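You operate a simulated robot arm through the tools that you are given. There is no shell and no other tool. Be economical: measure what you need, move in short steps, check, and stop when the job is done.

You are at the controls of a simulated robot arm. One attempt, no reset.

TASK
Ready the jig: brush thread grease over the square steel block, then fit plug 9 into the small steel socket.
Fine: the brush goes back in its cup.

Only the result counts: the job must be done as asked and must still hold three seconds after the hand-in. Knocking over, shifting, dropping, spilling or breaking anything else fails it.

THE ROBOT
A 6-joint arm with a two-finger parallel gripper, fixed in place. Base frame: the origin is at the foot of the arm, x ahead of it, y to its left, z up; the work surface is at about z = 0. Readings come in m, rad, newtons and seconds.
With the tool pointing down near the work surface it reaches from about 0.14 to 0.58 m from the base axis. Its first joint turns from -1.152 to 1.152 rad. Payload 2.1 kg.
The tool frame sits at the grasp point between the pads (the TCP): z along the fingers, y along the line on which they close. The tips reach 0.03 m beyond it. The gripper opens to 0.094 m. The fingers are 0.028 m wide and 0.01 m thick; the gripper's body (0.05 by 0.096 m) begins 0.055 m behind the TCP.
Orientation is told as [roll, pitch, yaw] about the base's x, y, z axes, in that order, counted from this pose: with the fingers straight down and closing along the base's y, the tool's x points along the base's -x, its y along +y and its z along -z.

THE INTERFACE
- The arm moves only by the tool arm_command. Its argument "series" is a list of rows, each a list of 7 numbers: the turn, a rotation vector about the tool's x, y, z in rad, then the shift along the tool's x, y, z in m, then the opening in per cent of the stroke, from 0 (shut) to 100 (fully open). In form: [[wx, wy, wz, dx, dy, dz, fingers], ...]. A call has 1 to 8 rows; each row shifts and turns the commanded pose from where the row before left it, along the tool's axes as they then stand. Each row takes 0.2 s and may step no farther than 0.05 m and 0.15 rad from the row before; otherwise, or with a gripper value out of range, the whole call is refused. Where a pose cannot be reached the arm comes as near as it can. A force on the tool above 70 N (or 10 N above the force at the start of the call, whichever is more), or a blocked arm, ends the call early, and 0.2 s more pass. Each finger travels about 0.072 m/s and halts on what it meets, pressing with about 32 N; the grip force reading is that of the motor and also rises with nothing between the fingers. The clock runs only during rows and for 0.2 s after the last one: add rows that do not move to give the fingers time. The reply holds the time, the measured pose of the TCP, the force on the tool along the base axes, the opening and the grip force, in the units named above and with some noise.
- Cameras (640 x 400 px; columns grow to the right, rows downward): "scene" is fixed at [0.0503, -0.364, 0.4965]; the picture's right is [0.84, -0.55, 0.00], its down [-0.25, -0.38, -0.89] and it looks along [0.49, 0.74, -0.45] (base axes); focal length 214 px, centre (320, 200). "wrist" rides on the gripper at [-0.037, 0, -0.058] in the tool frame; the picture's right is [0.00, -1.00, 0.00], its down [0.97, 0.00, -0.24] and it looks along [0.24, 0.00, 0.97] (tool axes); focal length 218 px, centre (320, 200). There is no depth. A picture from a camera that has moved, and an enlarged one, comes with that camera's place and axes in the base frame and with its lens.
- get_image(camera): a new picture of that camera. The clock stands still meanwhile.
- inspect(camera, box): a new picture of the part [left, top, right, bottom] of that camera's present view, enlarged. The clock stands still meanwhile.
- sign_off(): hands the job in; it is judged then, once.

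Go step by step. Nothing tells you positions but the pictures and the camera data: compare them with the known pose of the tool, close in by small moves and look again before you grip or let go. The budget is 120 turns and 76 pictures, counting those below and the enlarged ones. Unless the task says otherwise, let go and move clear before handing in, and close with one line.

The tools are called after "Request:" as name(argument=value, ...) on one line, values as JSON. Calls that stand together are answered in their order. arm_command: Moves the arm, as the interface text tells. Its arguments: {"type":"object","properties":{"series":{"type":"array"}},"required":["series"]} The other tools are called the same way: get_image (camera) takes a picture; inspect (camera, box) takes an enlarged picture of a part of a camera's view; sign_off () hands the job in.

At the start:

```text
time_s: 0.0
eef_pos: [0.2426, -0.0932, 0.4426]
ee_rot: [0.0, -0.001, 0.0]
wrist_force: [0.5, 0.0, 0.3]
opening: 0.094
gripper_force: 0.1
```

scene: 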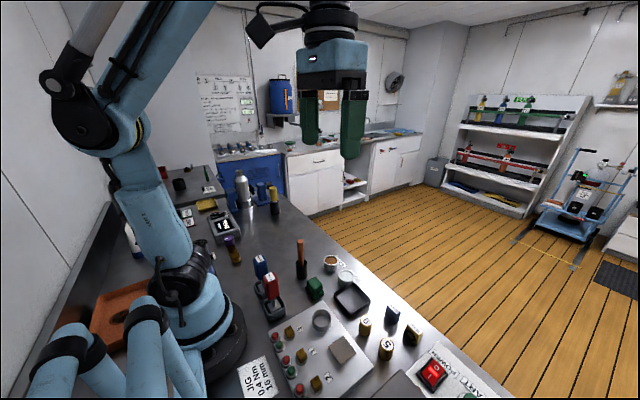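
wrist: 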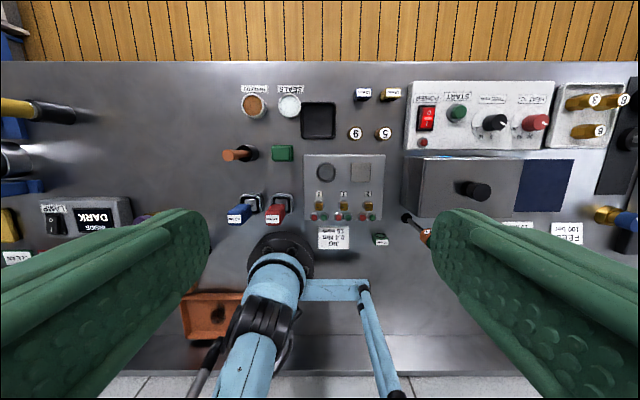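

I see the jig plate ahead of the arm, with small items around it: a brush in a cup, grease pots, plugs 9, 5 and others. I'll take enlarged pictures to identify them.

Request:
inspect(camera="wrist", box=[210, 70, 410, 255])

Request:
inspect(camera="scene", box=[230, 230, 430, 400])

Request:
inspect(camera="wrist", box=[400, 70, 640, 255])

```text
2.16 times, centred on (310, 162) of wrist
camera zoom: at [0.2797, -0.0923, 0.4996], right [0.0, -1.0, 0.0], down [-0.97, 0.0, 0.24], along [-0.24, 0.0, -0.97], focal length 472 px, centre (342, 281)
```

zoom: 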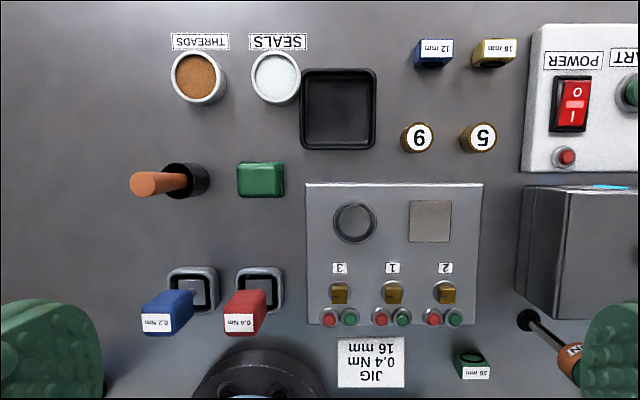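

```text
2.35 times, centred on (330, 315) of scene
camera zoom: at [0.0503, -0.364, 0.4965], right [0.84, -0.55, 0.0], down [-0.25, -0.38, -0.89], along [0.49, 0.74, -0.45], focal length 505 px, centre (296, -71)
```

zoom: 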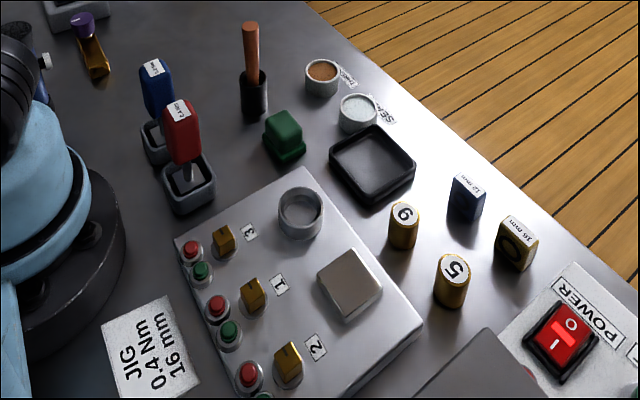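

```text
2.16 times, centred on (520, 162) of wrist
camera zoom: at [0.2797, -0.0923, 0.4996], right [0.0, -1.0, 0.0], down [-0.97, 0.0, 0.24], along [-0.24, 0.0, -0.97], focal length 472 px, centre (-112, 281)
```

zoom: 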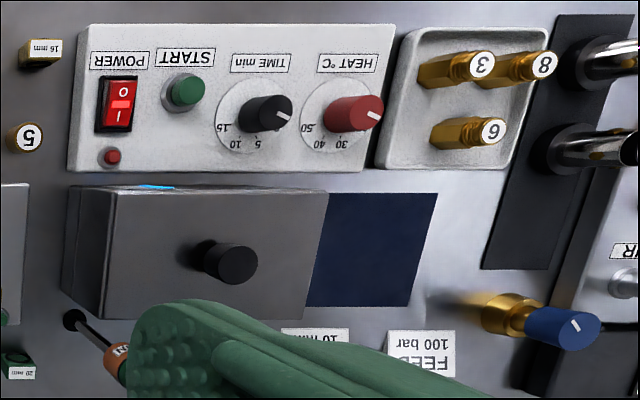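

The brown THREADS pot, the brush standing in a cup, the square block and the ring-like socket are located roughly. Upside-down labels make 6 and 9 ambiguous, so I'll go lower to look.

Request:
arm_command(series=[[0, 0, 0, -0.012, -0.0075, 0.038, 100], [0, 0, 0, -0.012, -0.0075, 0.038, 100], [0, 0, 0, -0.012, -0.0075, 0.038, 100], [0, 0, 0, -0.012, -0.0075, 0.038, 100], [0, 0, 0, -0.012, -0.0075, 0.038, 100]])

Request:
get_image(camera="wrist")

```text
time_s: 1.2
eef_pos: [0.3029, -0.1282, 0.2509]
ee_rot: [0.001, -0.002, -0.001]
wrist_force: [0.5, 0.6, -0.1]
opening: 0.094
gripper_force: 0.0
```

```text
70 pictures are left
camera wrist: at [0.3394, -0.1287, 0.3089], right [0.0, -1.0, 0.0], down [-0.97, 0.0, 0.24], along [-0.24, 0.0, -0.97], focal length 218 px, centre (320, 200)
```

wrist: 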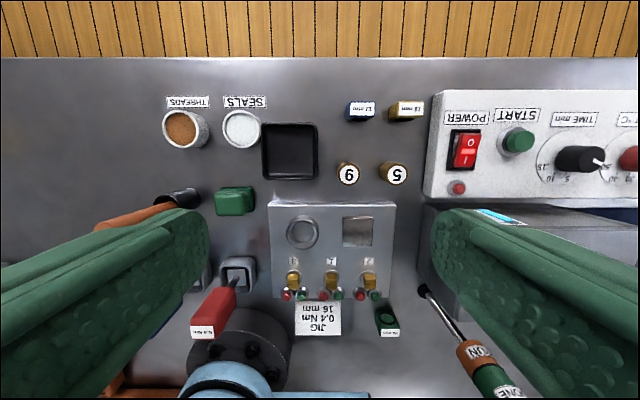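

Request:
inspect(camera="wrist", box=[260, 90, 440, 200])

Request:
inspect(camera="scene", box=[340, 290, 440, 370])

Request:
inspect(camera="wrist", box=[260, 195, 410, 340])

```text
3.56 times, centred on (350, 145) of wrist
camera zoom: at [0.3394, -0.1287, 0.3089], right [0.0, -1.0, 0.0], down [-0.97, 0.0, 0.24], along [-0.24, 0.0, -0.97], focal length 776 px, centre (213, 396)
```

zoom: 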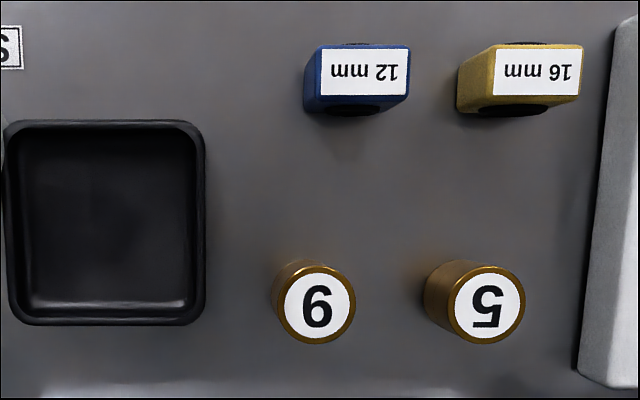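

```text
5.00 times, centred on (390, 330) of scene
camera zoom: at [0.0502, -0.364, 0.4965], right [0.84, -0.55, 0.0], down [-0.25, -0.38, -0.89], along [0.49, 0.74, -0.45], focal length 1072 px, centre (-30, -450)
```

zoom: 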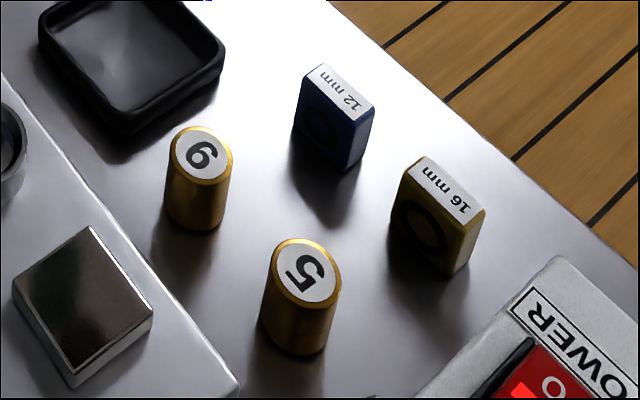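

```text
2.76 times, centred on (335, 268) of wrist
camera zoom: at [0.3394, -0.1287, 0.3089], right [0.0, -1.0, 0.0], down [-0.97, 0.0, 0.24], along [-0.24, 0.0, -0.97], focal length 602 px, centre (279, 14)
```

zoom: 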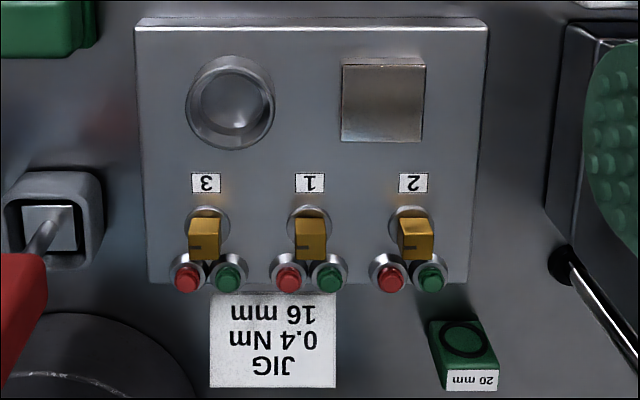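

The bench plugs look turned 180° like every label here (the 5 is upside down), so the "9" beside it may be a 6. I'll look at the other plugs to the right before deciding.

Request:
arm_command(series=[[0, 0, 0, 0, -0.045, -0.03, 100], [0, 0, 0, 0, -0.045, -0.03, 100], [0, 0, 0, 0, -0.045, -0.03, 100], [0, 0, 0, 0, -0.045, -0.02, 100], [0, 0, 0, 0, -0.045, 0, 100]])

Request:
get_image(camera="wrist")

Request:
inspect(camera="scene", box=[90, 150, 300, 280])

```text
refused: row 1 steps farther than a row can; nothing moved
```

```text
66 pictures are left
camera wrist: at [0.3394, -0.1287, 0.3089], right [0.0, -1.0, 0.0], down [-0.97, 0.0, 0.24], along [-0.24, 0.0, -0.97], focal length 218 px, centre (320, 200)
```

wrist: 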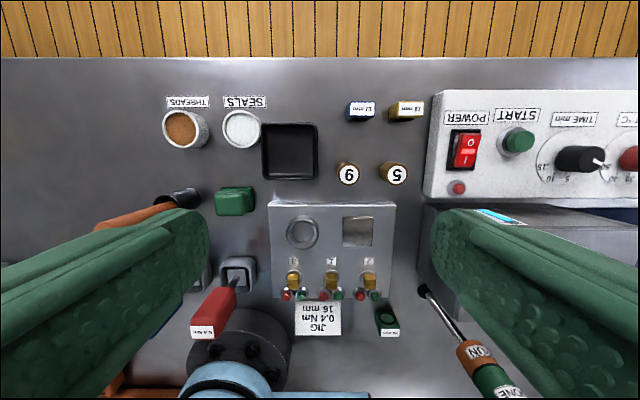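

```text
3.05 times, centred on (195, 215) of scene
camera zoom: at [0.0502, -0.364, 0.4965], right [0.84, -0.55, 0.0], down [-0.25, -0.38, -0.89], along [0.49, 0.74, -0.45], focal length 654 px, centre (701, 154)
```

zoom: 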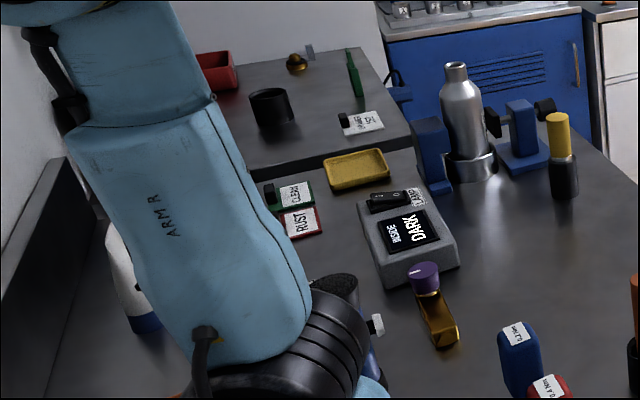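

Request:
arm_command(series=[[0, 0, 0, 0, -0.04, -0.025, 100], [0, 0, 0, 0, -0.04, -0.025, 100], [0, 0, 0, 0, -0.04, -0.025, 100], [0, 0, 0, 0, -0.04, -0.02, 100], [0, 0, 0, 0, -0.045, 0, 100]])

Request:
get_image(camera="wrist")

```text
time_s: 2.4
eef_pos: [0.3024, -0.3339, 0.348]
ee_rot: [-0.001, 0.001, 0.004]
wrist_force: [-0.3, -0.2, 0.6]
opening: 0.0941
gripper_force: 0.1
```

```text
64 pictures are left
camera wrist: at [0.3393, -0.3351, 0.4057], right [0.0, -1.0, 0.0], down [-0.97, 0.0, 0.24], along [-0.24, 0.0, -0.97], focal length 218 px, centre (320, 200)
```

wrist: 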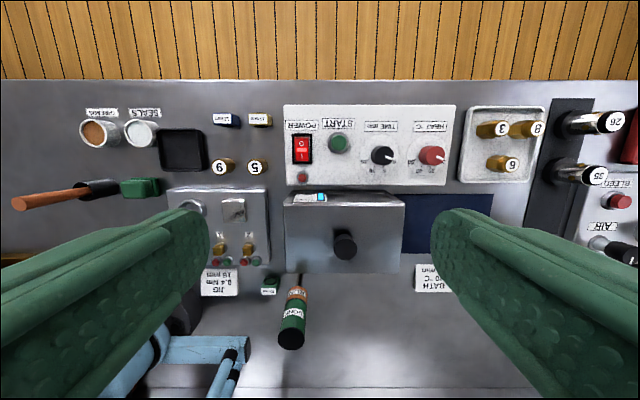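

Request:
inspect(camera="wrist", box=[450, 90, 640, 210])

Request:
inspect(camera="wrist", box=[190, 100, 290, 190])

```text
3.33 times, centred on (545, 150) of wrist
camera zoom: at [0.3393, -0.3351, 0.4057], right [0.0, -1.0, 0.0], down [-0.97, 0.0, 0.24], along [-0.24, 0.0, -0.97], focal length 728 px, centre (-430, 367)
```

zoom: 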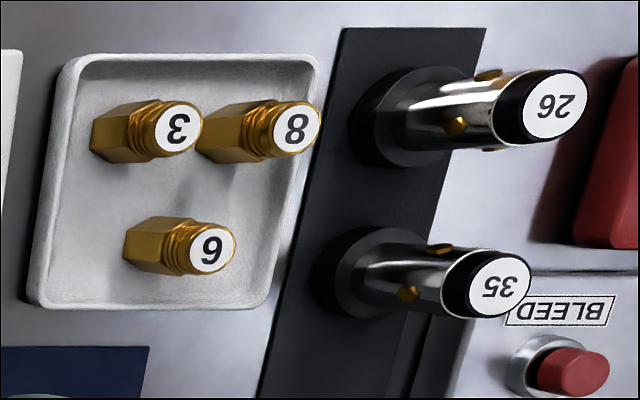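

```text
4.44 times, centred on (240, 145) of wrist
camera zoom: at [0.3393, -0.3351, 0.4057], right [0.0, -1.0, 0.0], down [-0.97, 0.0, 0.24], along [-0.24, 0.0, -0.97], focal length 970 px, centre (676, 444)
```

zoom: 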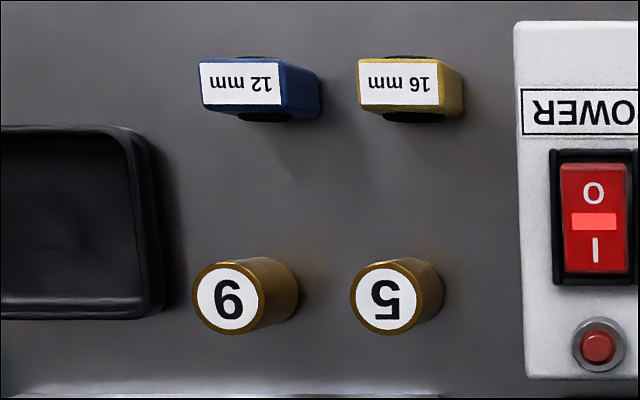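

I need to know exactly which way these digits stand, so I'll zoom in tighter on both candidates.

Request:
inspect(camera="wrist", box=[205, 150, 275, 185])

Request:
inspect(camera="wrist", box=[480, 115, 550, 175])

Request:
inspect(camera="scene", box=[350, 305, 410, 365])

```text
9.14 times, centred on (240, 168) of wrist
camera zoom: at [0.3393, -0.3351, 0.4057], right [0.0, -1.0, 0.0], down [-0.97, 0.0, 0.24], along [-0.24, 0.0, -0.97], focal length 1996 px, centre (1051, 497)
```

zoom: 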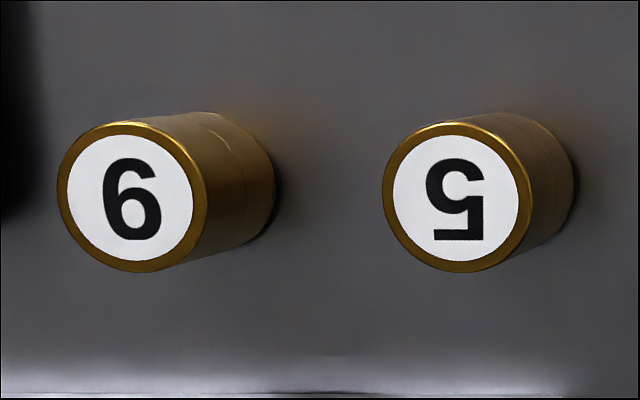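

```text
6.67 times, centred on (515, 145) of wrist
camera zoom: at [0.3393, -0.3351, 0.4057], right [0.0, -1.0, 0.0], down [-0.97, 0.0, 0.24], along [-0.24, 0.0, -0.97], focal length 1455 px, centre (-980, 567)
```

zoom: 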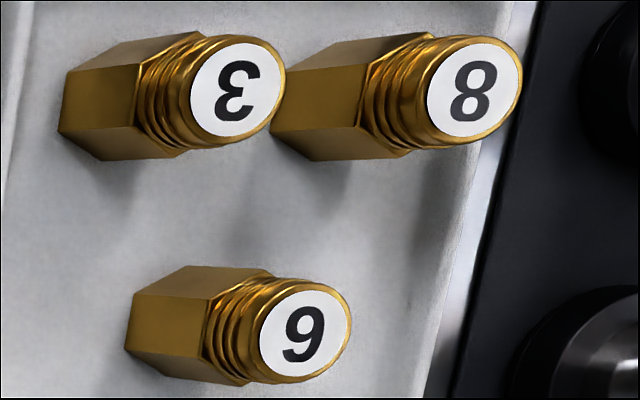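

```text
6.67 times, centred on (380, 335) of scene
camera zoom: at [0.0502, -0.3639, 0.4965], right [0.84, -0.55, 0.0], down [-0.25, -0.38, -0.89], along [0.49, 0.74, -0.45], focal length 1430 px, centre (-80, -700)
```

zoom: 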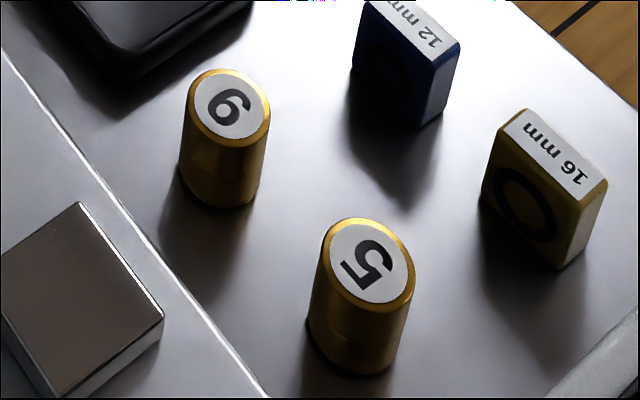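

In the close-up the digit shows as a "6" next to an upside-down 5, so the bench plug, turned right way up, is plug 9, at about (0.304, -0.165) with its top at z 0.035. Brush first: I'm moving above its cup at about (0.265, 0.056).

Request:
arm_command(series=[[0, 0, 0, 0.0046, 0.0485, 0.01, 100], [0, 0, 0, 0.0046, 0.0485, 0.01, 100], [0, 0, 0, 0.0046, 0.0485, 0.01, 100], [0, 0, 0, 0.0046, 0.0485, 0.01, 100], [0, 0, 0, 0.0046, 0.0485, 0.01, 100], [0, 0, 0, 0.0046, 0.0485, 0.01, 100], [0, 0, 0, 0.0046, 0.0485, 0.01, 100], [0, 0, 0, 0.0046, 0.0485, 0.01, 100]])

Request:
get_image(camera="wrist")

Request:
inspect(camera="scene", box=[250, 220, 390, 320])

```text
time_s: 4.2
eef_pos: [0.2662, 0.054, 0.2675]
ee_rot: [-0.001, 0.0, -0.001]
wrist_force: [-0.7, -0.9, -0.1]
opening: 0.0939
gripper_force: 0.0
```

```text
58 pictures are left
camera wrist: at [0.3024, 0.0534, 0.3246], right [0.0, -1.0, 0.0], down [-0.97, 0.0, 0.24], along [-0.24, 0.0, -0.97], focal length 218 px, centre (320, 200)
```

wrist: 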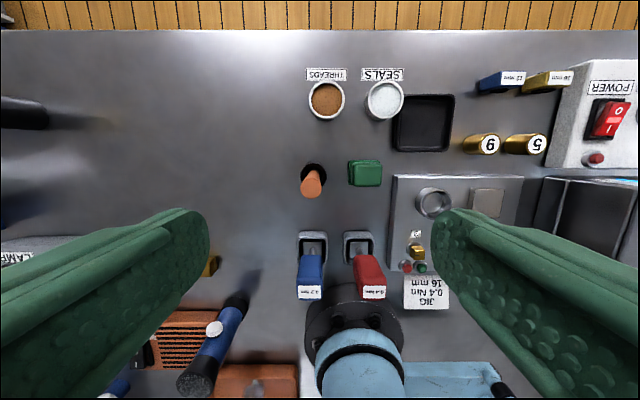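

```text
4.00 times, centred on (320, 270) of scene
camera zoom: at [0.0502, -0.364, 0.4965], right [0.84, -0.55, 0.0], down [-0.25, -0.38, -0.89], along [0.49, 0.74, -0.45], focal length 858 px, centre (320, -80)
```

zoom: 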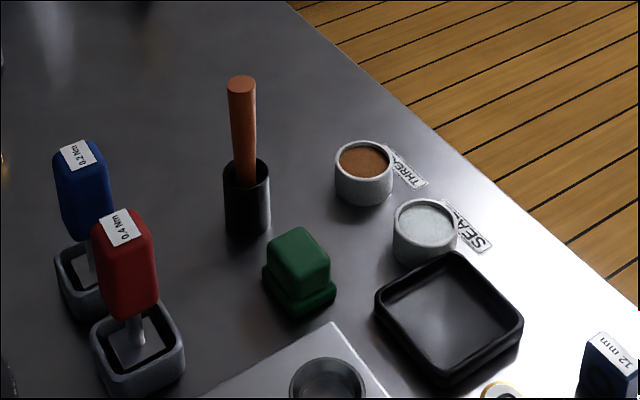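

The brush handle's top is near (0.264, 0.056, 0.134) and the cup rim at about 0.058. I'll check the exact centring with a zoom before going down.

Request:
inspect(camera="wrist", box=[270, 60, 410, 210])

```text
2.67 times, centred on (340, 135) of wrist
camera zoom: at [0.3024, 0.0534, 0.3246], right [0.0, -1.0, 0.0], down [-0.97, 0.0, 0.24], along [-0.24, 0.0, -0.97], focal length 582 px, centre (267, 373)
```

zoom: 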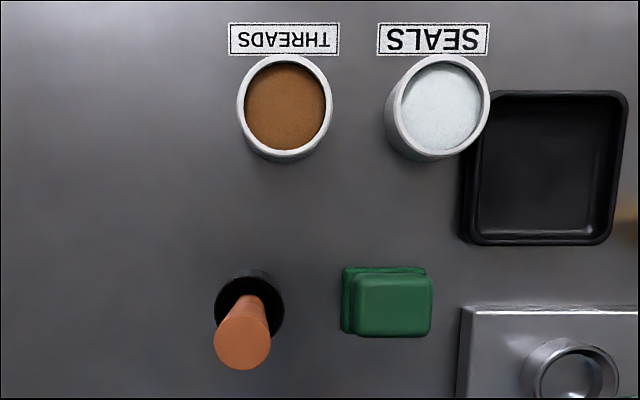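

Brush axis at (0.266, 0.061), the brown THREADS pot at (0.359, 0.044) with grease at about z 0.026. I'm descending to grip height with the fingers open, then checking.

Request:
arm_command(series=[[0, 0, 0, 0, 0.007, 0.04, 100], [0, 0, 0, 0, 0, 0.045, 100], [0, 0, 0, 0, 0, 0.04, 80], [0, 0, 0, 0, 0, 0.0375, 60], [0, 0, 0, 0, 0, 0, 50]])

Request:
get_image(camera="wrist")

Request:
inspect(camera="scene", box=[250, 200, 390, 320])

```text
time_s: 5.4
eef_pos: [0.2665, 0.0599, 0.1037]
ee_rot: [0.001, -0.001, 0.0]
wrist_force: [0.0, 1.1, 0.1]
opening: 0.0469
gripper_force: 0.0
```

```text
55 pictures are left
camera wrist: at [0.3031, 0.0604, 0.1603], right [0.0, -1.0, 0.0], down [-0.97, 0.0, 0.24], along [-0.24, 0.0, -0.97], focal length 218 px, centre (320, 200)
```

wrist: 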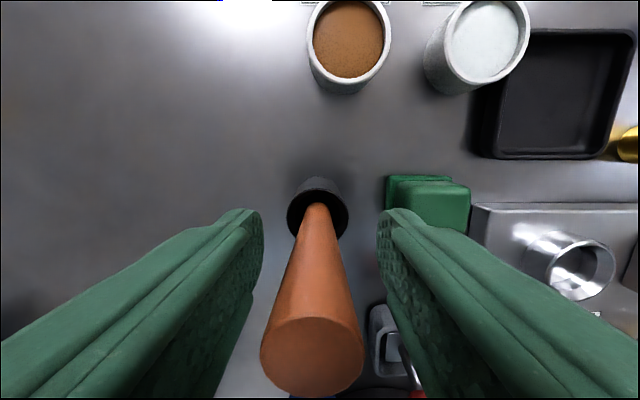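

```text
3.33 times, centred on (320, 260) of scene
camera zoom: at [0.0503, -0.364, 0.4965], right [0.84, -0.55, 0.0], down [-0.25, -0.38, -0.89], along [0.49, 0.74, -0.45], focal length 715 px, centre (320, 0)
```

zoom: 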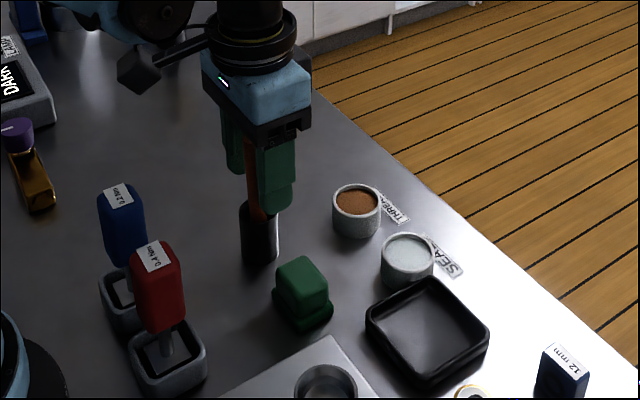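

The handle stands centred between the fingers (about 1 mm to the left). I'm closing on it.

Request:
arm_command(series=[[0, 0, 0, 0, 0.0013, 0, 40], [0, 0, 0, 0, 0, 0, 0], [0, 0, 0, 0, 0, 0, 0], [0, 0, 0, 0, 0, 0, 0]])

```text
time_s: 6.4
eef_pos: [0.2667, 0.0611, 0.1038]
ee_rot: [0.0, -0.004, 0.003]
wrist_force: [-0.4, -0.1, 0.5]
opening: 0.0184
gripper_force: 32.0
```

The brush is gripped (opening 0.0184). I'm lifting it straight up out of the cup.

Request:
arm_command(series=[[0, 0, 0, 0, 0, -0.03, 0], [0, 0, 0, 0, 0, -0.04, 0], [0, 0, 0, 0, 0, -0.04, 0]])

Request:
inspect(camera="scene", box=[240, 130, 400, 320])

Request:
get_image(camera="wrist")

```text
time_s: 7.2
eef_pos: [0.2679, 0.065, 0.2155]
ee_rot: [-0.001, 0.0, 0.0]
wrist_force: [0.2, 0.1, 0.1]
opening: 0.0182
gripper_force: 32.1
```

```text
2.11 times, centred on (320, 225) of scene
camera zoom: at [0.0503, -0.364, 0.4965], right [0.84, -0.55, 0.0], down [-0.25, -0.38, -0.89], along [0.49, 0.74, -0.45], focal length 452 px, centre (320, 147)
```

zoom: 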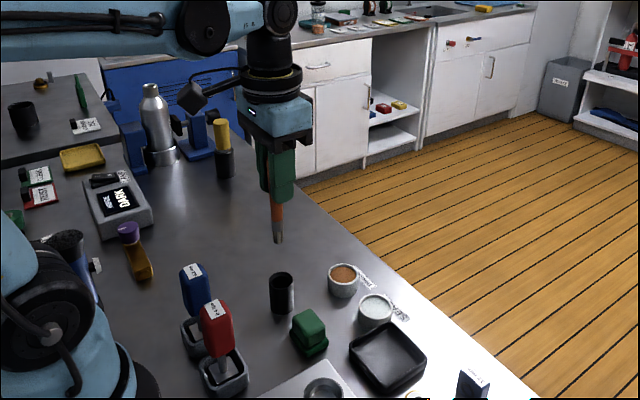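

```text
52 pictures are left
camera wrist: at [0.3034, 0.0637, 0.2732], right [0.0, -1.0, 0.0], down [-0.97, 0.0, 0.24], along [-0.24, 0.0, -0.97], focal length 218 px, centre (320, 200)
```

wrist: 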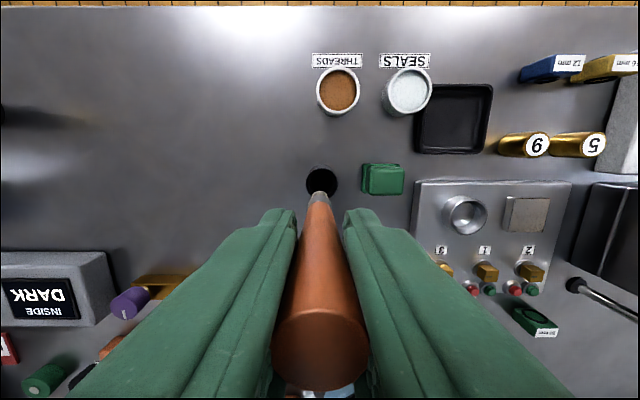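

The brush is out; its tip hangs 0.103 m below the TCP. I'm moving over the THREADS (brown) pot at (0.358, 0.045).

Request:
arm_command(series=[[0, 0, 0, -0.045, -0.009, 0, 0], [0, 0, 0, -0.046, -0.0095, 0, 0], [0, 0, 0, 0, 0, 0.04, 0], [0, 0, 0, 0, 0, 0, 0]])

Request:
get_image(camera="wrist")

Request:
inspect(camera="scene", box=[270, 180, 410, 300])

```text
time_s: 8.2
eef_pos: [0.3575, 0.045, 0.1715]
ee_rot: [0.0, -0.002, 0.0]
wrist_force: [0.1, -0.2, 0.4]
opening: 0.0187
gripper_force: 31.9
```

```text
51 pictures are left
camera wrist: at [0.3941, 0.0455, 0.2296], right [0.0, -1.0, 0.0], down [-0.97, 0.0, 0.24], along [-0.24, 0.0, -0.97], focal length 218 px, centre (320, 200)
```

wrist: 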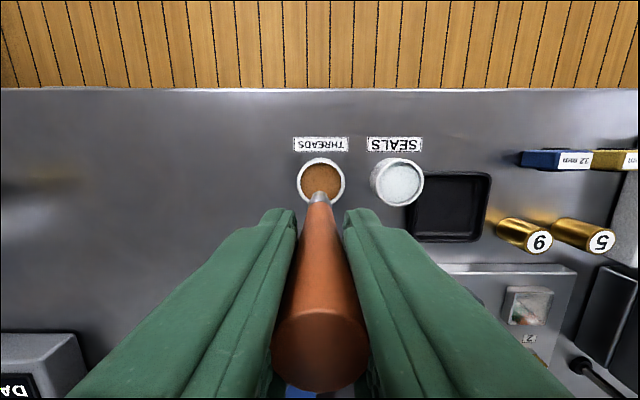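

```text
3.33 times, centred on (340, 240) of scene
camera zoom: at [0.0503, -0.364, 0.4965], right [0.84, -0.55, 0.0], down [-0.25, -0.38, -0.89], along [0.49, 0.74, -0.45], focal length 715 px, centre (253, 67)
```

zoom: 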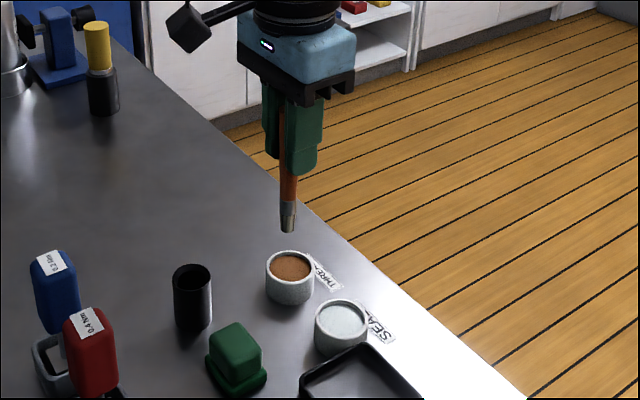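

The brush tip is over the brown pot, within about 3 mm of its centre. I'm lowering it into the grease slowly.

Request:
arm_command(series=[[0, 0, 0, -0.002, 0, 0.02, 0], [0, 0, 0, 0, 0, 0.015, 0], [0, 0, 0, 0, 0, 0.01, 0], [0, 0, 0, 0, 0, 0.005, 0], [0, 0, 0, 0, 0, 0, 0]])

Request:
inspect(camera="scene", box=[300, 200, 390, 300])

```text
time_s: 9.4
eef_pos: [0.36, 0.0449, 0.1252]
ee_rot: [0.0, 0.0, -0.001]
wrist_force: [-0.1, 0.3, -0.1]
opening: 0.0184
gripper_force: 32.1
```

```text
4.00 times, centred on (345, 250) of scene
camera zoom: at [0.0503, -0.364, 0.4965], right [0.84, -0.55, 0.0], down [-0.25, -0.38, -0.89], along [0.49, 0.74, -0.45], focal length 858 px, centre (220, 0)
```

zoom: 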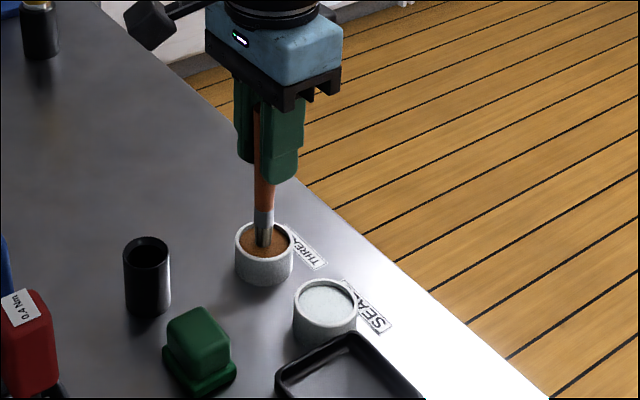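

The tip just reaches the grease surface. I'm dipping about 7 mm deeper, then lifting out.

Request:
arm_command(series=[[0, 0, 0, 0, 0, 0.004, 0], [0, 0, 0, 0, 0, 0.003, 0], [0, 0, 0, 0, 0, 0, 0], [0, 0, 0, 0, 0, 0, 0], [0, 0, 0, 0, 0, -0.03, 0], [0, 0, 0, 0, 0, -0.03, 0]])

Request:
inspect(camera="scene", box=[300, 180, 390, 290])

```text
time_s: 10.8
eef_pos: [0.3605, 0.043, 0.1788]
ee_rot: [0.001, -0.003, 0.0]
wrist_force: [-0.9, 0.8, -0.4]
opening: 0.0182
gripper_force: 31.3
```

```text
3.64 times, centred on (345, 235) of scene
camera zoom: at [0.0503, -0.364, 0.4965], right [0.84, -0.55, 0.0], down [-0.25, -0.38, -0.89], along [0.49, 0.74, -0.45], focal length 780 px, centre (229, 73)
```

zoom: 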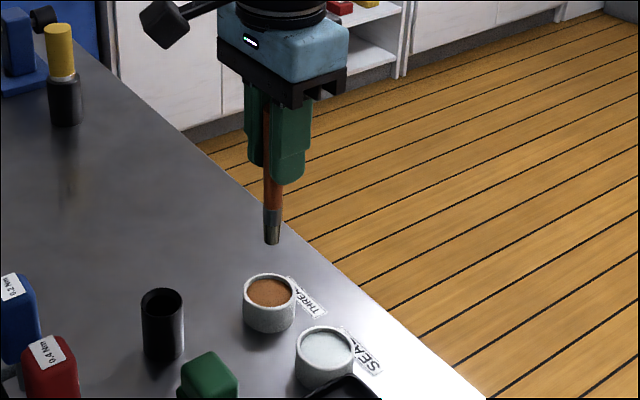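

I'll check whether the tip picked up grease.

Request:
inspect(camera="scene", box=[345, 225, 375, 250])

Request:
inspect(camera="wrist", box=[295, 160, 345, 210])

```text
16.00 times, centred on (360, 238) of scene
camera zoom: at [0.0503, -0.364, 0.4965], right [0.84, -0.55, 0.0], down [-0.25, -0.38, -0.89], along [0.49, 0.74, -0.45], focal length 3432 px, centre (-320, -400)
```

zoom: 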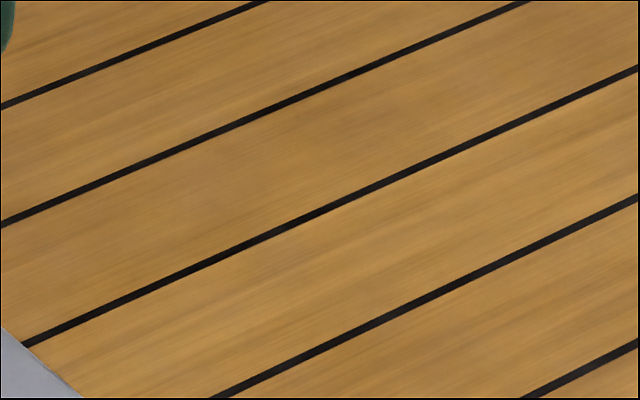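

```text
8.00 times, centred on (320, 185) of wrist
camera zoom: at [0.3975, 0.0427, 0.2362], right [0.0, -1.0, 0.0], down [-0.97, 0.0, 0.24], along [-0.24, 0.0, -0.97], focal length 1746 px, centre (320, 320)
```

zoom: 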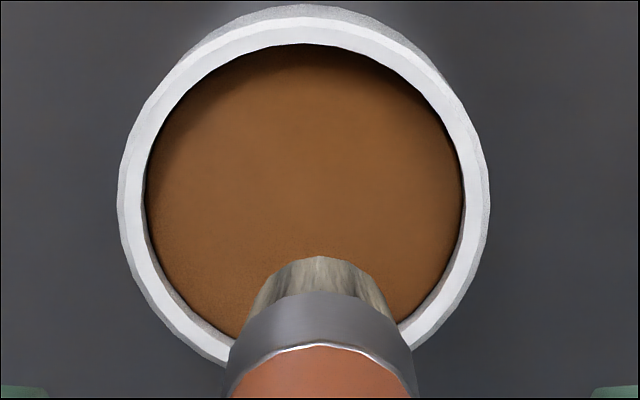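

Request:
inspect(camera="scene", box=[315, 225, 350, 275])

```text
8.00 times, centred on (332, 250) of scene
camera zoom: at [0.0503, -0.364, 0.4965], right [0.84, -0.55, 0.0], down [-0.25, -0.38, -0.89], along [0.49, 0.74, -0.45], focal length 1716 px, centre (220, -200)
```

zoom: 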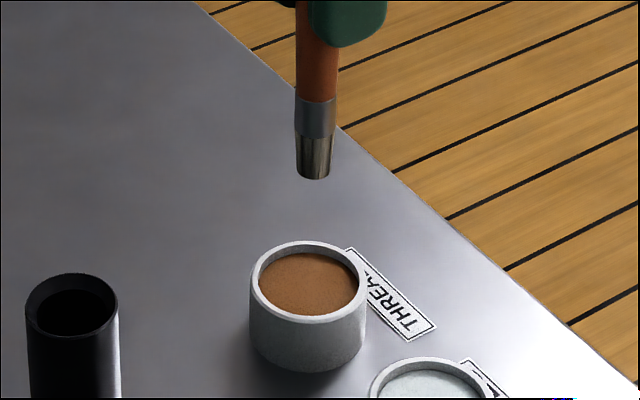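

The bristles don't look stained. I'll dip again, deeper, hold there with a small stir and watch the force.

Request:
arm_command(series=[[0, 0, 0, 0, 0, 0.04, 0], [0, 0, 0, 0, 0, 0.018, 0], [0, 0, 0, 0, 0, 0.005, 0], [0, 0, 0, 0, 0, 0.003, 0], [0, 0, 0, -0.003, 0, 0, 0], [0, 0, 0, 0.003, 0, 0, 0], [0, 0, 0, 0, 0, 0, 0]])

Request:
inspect(camera="scene", box=[315, 225, 350, 275])

```text
time_s: 12.4
eef_pos: [0.3593, 0.0443, 0.1125]
ee_rot: [0.002, -0.002, 0.001]
wrist_force: [-0.2, -0.3, -0.9]
opening: 0.0181
gripper_force: 32.2
```

```text
8.00 times, centred on (332, 250) of scene
camera zoom: at [0.0503, -0.364, 0.4965], right [0.84, -0.55, 0.0], down [-0.25, -0.38, -0.89], along [0.49, 0.74, -0.45], focal length 1716 px, centre (220, -200)
```

zoom: 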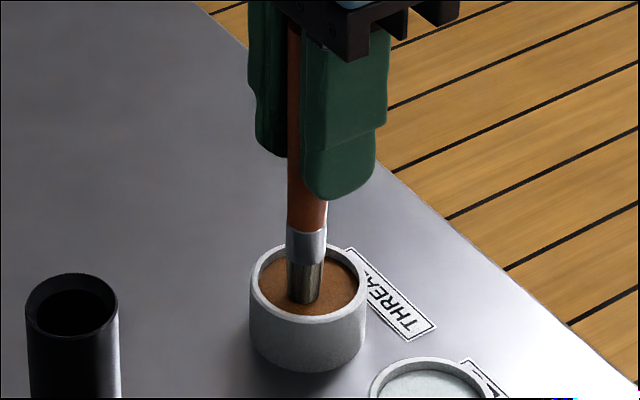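

Request:
arm_command(series=[[0, 0, 0, 0, 0, 0.003, 0], [0, 0, 0, 0, 0, 0, 0], [0, 0, 0, 0, 0, 0, 0], [0, 0, 0, 0, 0, -0.035, 0], [0, 0, 0, 0, 0, -0.04, 0]])

Request:
inspect(camera="scene", box=[315, 220, 350, 270])

```text
time_s: 13.6
eef_pos: [0.3586, 0.0449, 0.1835]
ee_rot: [0.0, -0.002, 0.001]
wrist_force: [0.3, -0.1, -0.8]
opening: 0.0181
gripper_force: 31.8
```

```text
8.00 times, centred on (332, 245) of scene
camera zoom: at [0.0503, -0.364, 0.4965], right [0.84, -0.55, 0.0], down [-0.25, -0.38, -0.89], along [0.49, 0.74, -0.45], focal length 1716 px, centre (220, -160)
```

zoom: 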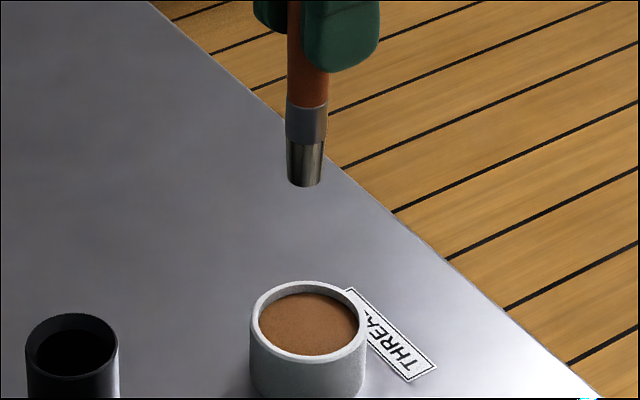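

No stain shows on the brush either way, so the block itself will tell. I'm carrying the brush at height over to the square block at about (0.225, -0.181).

Request:
arm_command(series=[[0, 0, 0, 0.0224, -0.0376, 0, 0], [0, 0, 0, 0.0224, -0.0376, 0, 0], [0, 0, 0, 0.0224, -0.0376, 0, 0], [0, 0, 0, 0.0224, -0.0376, 0, 0], [0, 0, 0, 0.0224, -0.0376, 0, 0], [0, 0, 0, 0.0224, -0.0376, 0, 0], [0, 0, 0, 0, 0, 0.02, 0]])

Request:
get_image(camera="wrist")

Request:
inspect(camera="scene", box=[260, 270, 400, 390])

```text
time_s: 15.2
eef_pos: [0.2241, -0.1815, 0.1623]
ee_rot: [0.001, -0.002, 0.0]
wrist_force: [-0.6, 1.1, 0.0]
opening: 0.0181
gripper_force: 32.4
```

```text
42 pictures are left
camera wrist: at [0.2602, -0.1823, 0.2216], right [0.0, -1.0, 0.0], down [-0.97, 0.0, 0.24], along [-0.24, 0.0, -0.97], focal length 218 px, centre (320, 200)
```

wrist: 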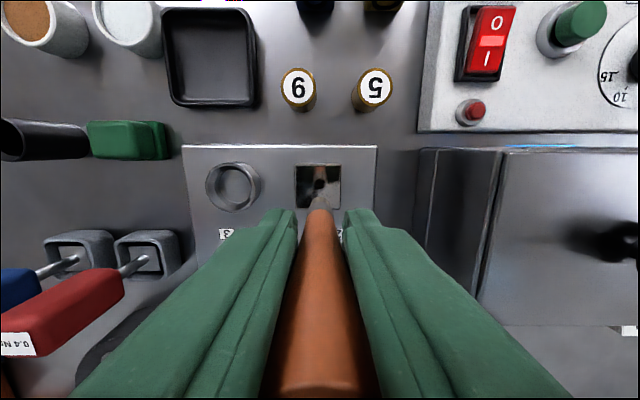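

```text
3.33 times, centred on (330, 330) of scene
camera zoom: at [0.0502, -0.364, 0.4965], right [0.84, -0.55, 0.0], down [-0.25, -0.38, -0.89], along [0.49, 0.74, -0.45], focal length 715 px, centre (287, -233)
```

zoom: 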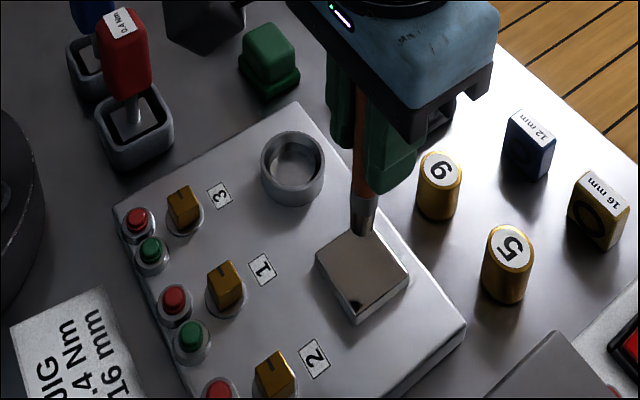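

The tip is centred above the block (centre about (0.225, -0.181), 0.04 m square). I'm lowering gently until it touches.

Request:
arm_command(series=[[0, 0, 0, 0, 0, 0.02, 0], [0, 0, 0, 0, 0, 0.005, 0], [0, 0, 0, 0, 0, 0.002, 0], [0, 0, 0, 0, 0, 0.002, 0]])

Request:
inspect(camera="scene", box=[310, 310, 370, 370])

```text
time_s: 16.2
eef_pos: [0.2239, -0.1829, 0.1357]
ee_rot: [0.001, 0.0, -0.001]
wrist_force: [0.4, -0.4, -1.0]
opening: 0.0178
gripper_force: 32.1
```

```text
6.67 times, centred on (340, 340) of scene
camera zoom: at [0.0503, -0.364, 0.4965], right [0.84, -0.55, 0.0], down [-0.25, -0.38, -0.89], along [0.49, 0.74, -0.45], focal length 1430 px, centre (187, -733)
```

zoom: 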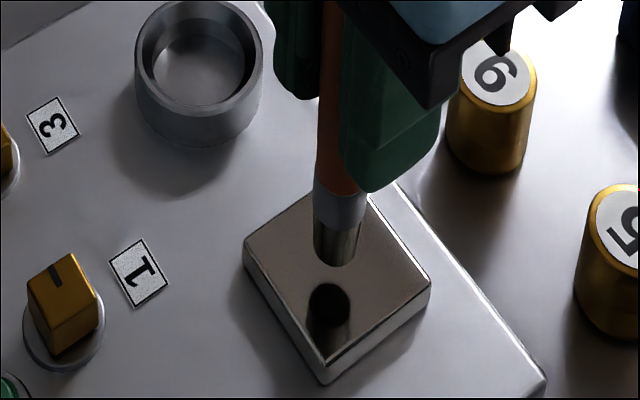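

A small gap remains between the tip and its reflection (about 4 mm). I'm going lower in millimetre steps.

Request:
arm_command(series=[[0, 0, 0, 0, 0, 0.002, 0], [0, 0, 0, 0, 0, 0.001, 0], [0, 0, 0, 0, 0, 0.001, 0]])

Request:
inspect(camera="scene", box=[310, 310, 370, 370])

```text
time_s: 17.0
eef_pos: [0.2255, -0.1809, 0.131]
ee_rot: [0.0, -0.002, 0.001]
wrist_force: [-0.1, -0.4, -1.1]
opening: 0.0182
gripper_force: 32.3
```

```text
6.67 times, centred on (340, 340) of scene
camera zoom: at [0.0503, -0.364, 0.4965], right [0.84, -0.55, 0.0], down [-0.25, -0.38, -0.89], along [0.49, 0.74, -0.45], focal length 1430 px, centre (187, -733)
```

zoom: 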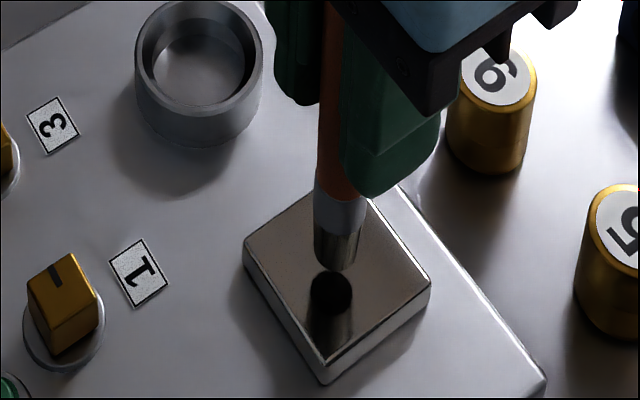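

Request:
arm_command(series=[[0, 0, 0, 0, 0, 0.001, 0], [0, 0, 0, 0, 0, 0.001, 0], [0, 0, 0, 0, 0, 0.001, 0]])

Request:
inspect(camera="scene", box=[310, 310, 370, 370])

```text
time_s: 17.8
eef_pos: [0.2249, -0.182, 0.1295]
ee_rot: [0.0, -0.002, 0.001]
wrist_force: [-0.7, 0.4, 0.2]
opening: 0.0178
gripper_force: 32.1
```

```text
6.67 times, centred on (340, 340) of scene
camera zoom: at [0.0503, -0.364, 0.4965], right [0.84, -0.55, 0.0], down [-0.25, -0.38, -0.89], along [0.49, 0.74, -0.45], focal length 1430 px, centre (187, -733)
```

zoom: 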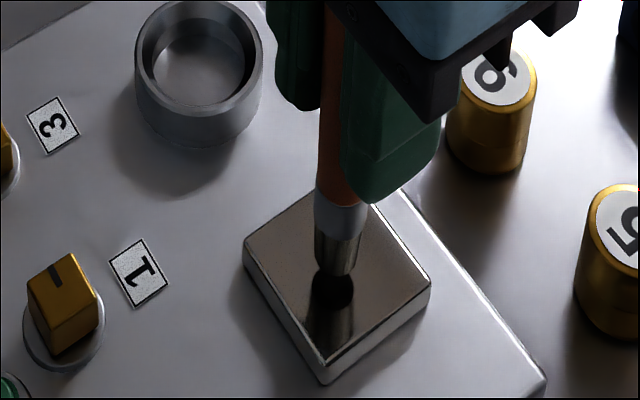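

The tip meets its reflection now, with no force yet. I'm pressing 1.5 mm more and making a first stroke along y to see whether a grease mark appears.

Request:
arm_command(series=[[0, 0, 0, 0, 0, 0.0015, 0], [0, 0, 0, 0, 0.007, 0, 0], [0, 0, 0, 0, 0.007, 0, 0], [0, 0, 0, 0, -0.007, 0, 0], [0, 0, 0, 0, -0.007, 0, 0], [0, 0, 0, 0, -0.007, 0, 0], [0, 0, 0, 0, -0.007, 0, 0]])

Request:
inspect(camera="scene", box=[310, 310, 370, 370])

```text
time_s: 19.4
eef_pos: [0.2253, -0.1956, 0.1279]
ee_rot: [-0.001, -0.001, 0.001]
wrist_force: [-0.3, 0.4, -0.6]
opening: 0.018
gripper_force: 32.3
```

```text
6.67 times, centred on (340, 340) of scene
camera zoom: at [0.0503, -0.364, 0.4965], right [0.84, -0.55, 0.0], down [-0.25, -0.38, -0.89], along [0.49, 0.74, -0.45], focal length 1430 px, centre (187, -733)
```

zoom: 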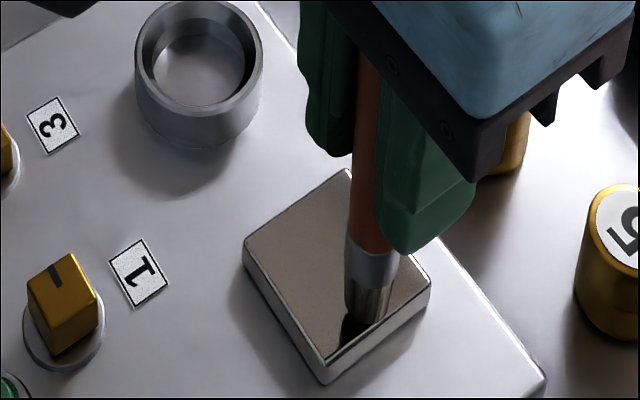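

No mark visible yet. I'll press 1 mm further and sweep the whole face line by line.

Request:
arm_command(series=[[0, 0, 0, -0.014, 0, 0.001, 0], [0, 0, 0, 0, 0.0093, 0, 0], [0, 0, 0, 0, 0.0093, 0, 0], [0, 0, 0, 0, 0.0094, 0, 0], [0, 0, 0, 0.007, 0, 0, 0], [0, 0, 0, 0, -0.0093, 0, 0], [0, 0, 0, 0, -0.0093, 0, 0], [0, 0, 0, 0, -0.0094, 0, 0]])

Request:
arm_command(series=[[0, 0, 0, 0.007, 0, 0, 0], [0, 0, 0, 0, 0.0093, 0, 0], [0, 0, 0, 0, 0.0093, 0, 0], [0, 0, 0, 0, 0.0094, 0, 0], [0, 0, 0, 0.007, 0, 0, 0], [0, 0, 0, 0, -0.0093, 0, 0], [0, 0, 0, 0, -0.0093, 0, 0], [0, 0, 0, 0, -0.0094, 0, 0]])

Request:
arm_command(series=[[0, 0, 0, 0.007, 0, 0, 0], [0, 0, 0, 0, 0.0093, 0, 0], [0, 0, 0, 0, 0.0093, 0, 0], [0, 0, 0, 0, 0.0094, 0, 0]])

Request:
inspect(camera="scene", box=[310, 310, 370, 370])

```text
time_s: 21.2
eef_pos: [0.2319, -0.1967, 0.1253]
ee_rot: [-0.001, 0.0, 0.0]
wrist_force: [-1.0, 0.7, -0.5]
opening: 0.0179
gripper_force: 32.1
```

```text
time_s: 23.0
eef_pos: [0.2186, -0.1957, 0.1259]
ee_rot: [0.0, -0.001, -0.001]
wrist_force: [0.8, 0.4, -0.3]
opening: 0.0178
gripper_force: 31.9
```

```text
time_s: 24.0
eef_pos: [0.211, -0.1688, 0.1259]
ee_rot: [0.001, -0.001, 0.0]
wrist_force: [-0.3, 0.2, 0.2]
opening: 0.0179
gripper_force: 31.6
```

```text
6.67 times, centred on (340, 340) of scene
camera zoom: at [0.0503, -0.364, 0.4965], right [0.84, -0.55, 0.0], down [-0.25, -0.38, -0.89], along [0.49, 0.74, -0.45], focal length 1430 px, centre (187, -733)
```

zoom: 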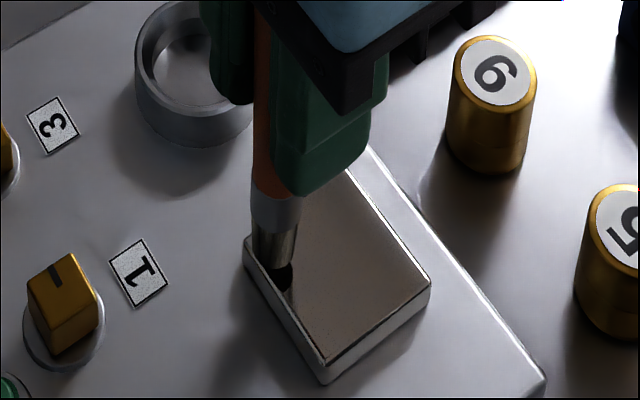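

Still no obvious mark. I'll lift and view the block from above to compare.

Request:
arm_command(series=[[0, 0, 0, 0, 0, -0.03, 0], [0, 0, 0, 0.02, 0, -0.03, 0], [0, 0, 0, 0.02, 0, 0, 0]])

Request:
inspect(camera="wrist", box=[220, 60, 420, 200])

Request:
inspect(camera="scene", box=[310, 310, 370, 370])

```text
time_s: 24.8
eef_pos: [0.1725, -0.1707, 0.1854]
ee_rot: [0.0, -0.001, 0.001]
wrist_force: [0.0, 0.1, -0.2]
opening: 0.018
gripper_force: 32.0
```

```text
2.86 times, centred on (320, 130) of wrist
camera zoom: at [0.2084, -0.1709, 0.2431], right [0.0, -1.0, 0.0], down [-0.97, 0.0, 0.24], along [-0.24, 0.0, -0.97], focal length 624 px, centre (320, 400)
```

zoom: 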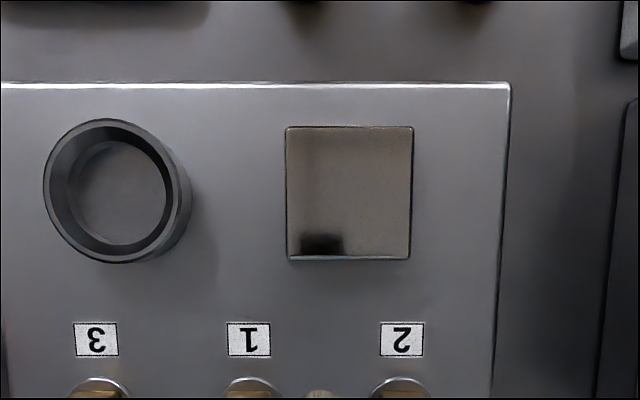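

```text
6.67 times, centred on (340, 340) of scene
camera zoom: at [0.0503, -0.364, 0.4965], right [0.84, -0.55, 0.0], down [-0.25, -0.38, -0.89], along [0.49, 0.74, -0.45], focal length 1430 px, centre (187, -733)
```

zoom: 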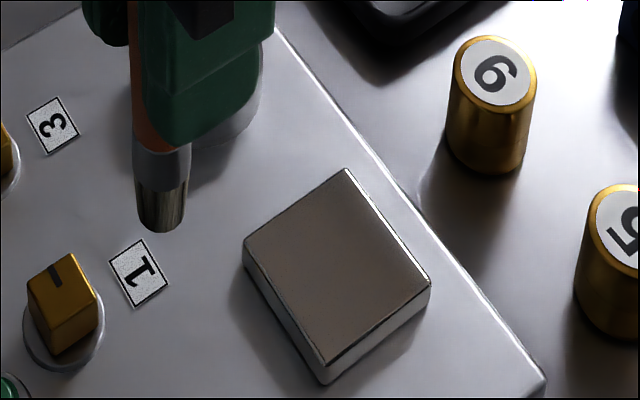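

The sweep probably only grazed the block: recomputing, the brush tip is about 0.097 m below the TCP rather than 0.103. I'll stroke again, about 4 mm lower, and watch the force.

Request:
arm_command(series=[[0, 0, 0, -0.04, 0, 0, 0], [0, 0, 0, -0.014, -0.003, 0.04, 0], [0, 0, 0, 0, 0, 0.02, 0], [0, 0, 0, 0, 0, 0.002, 0], [0, 0, 0, 0, 0, 0.002, 0], [0, 0, 0, 0, -0.01, 0, 0], [0, 0, 0, 0, -0.01, 0, 0], [0, 0, 0, 0, 0, 0, 0]])

Request:
inspect(camera="scene", box=[310, 310, 370, 370])

```text
time_s: 26.6
eef_pos: [0.2253, -0.1899, 0.121]
ee_rot: [-0.002, -0.002, 0.001]
wrist_force: [0.5, 0.9, -0.5]
opening: 0.018
gripper_force: 31.8
```

```text
6.67 times, centred on (340, 340) of scene
camera zoom: at [0.0503, -0.364, 0.4965], right [0.84, -0.55, 0.0], down [-0.25, -0.38, -0.89], along [0.49, 0.74, -0.45], focal length 1430 px, centre (187, -733)
```

zoom: 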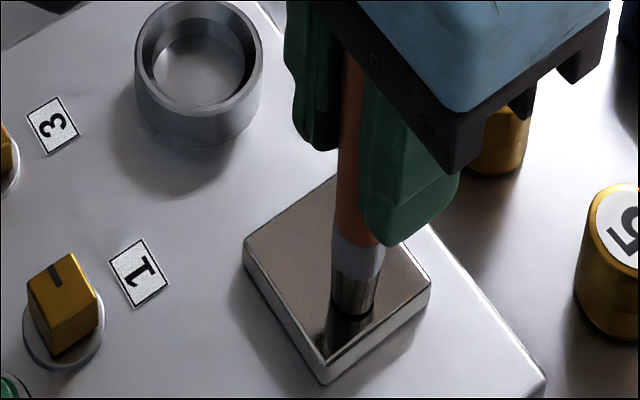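

No force and no mark, so the brush evidently isn't loaded yet. I'm going back to the THREADS pot to dip deeper.

Request:
arm_command(series=[[0, 0, 0, 0, 0, -0.03, 0], [0, 0, 0, 0, 0, -0.03, 0], [0, 0, 0, -0.0226, 0.0391, 0, 0], [0, 0, 0, -0.0226, 0.0391, 0, 0], [0, 0, 0, -0.0226, 0.0391, 0, 0], [0, 0, 0, -0.0226, 0.0391, 0, 0], [0, 0, 0, -0.0226, 0.0391, 0, 0], [0, 0, 0, -0.0226, 0.0391, 0, 0]])

Request:
inspect(camera="wrist", box=[290, 150, 350, 210])

```text
time_s: 28.4
eef_pos: [0.3613, 0.0421, 0.1812]
ee_rot: [0.0, -0.003, -0.001]
wrist_force: [0.3, 0.0, 0.1]
opening: 0.0177
gripper_force: 32.4
```

```text
6.67 times, centred on (320, 180) of wrist
camera zoom: at [0.3985, 0.043, 0.2394], right [0.0, -1.0, 0.0], down [-0.97, 0.0, 0.24], along [-0.24, 0.0, -0.97], focal length 1455 px, centre (320, 333)
```

zoom: 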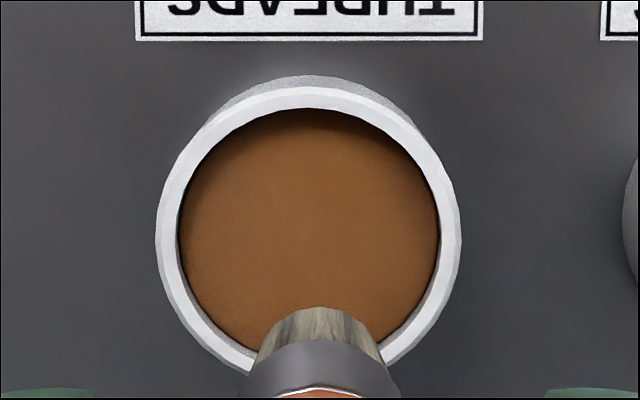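

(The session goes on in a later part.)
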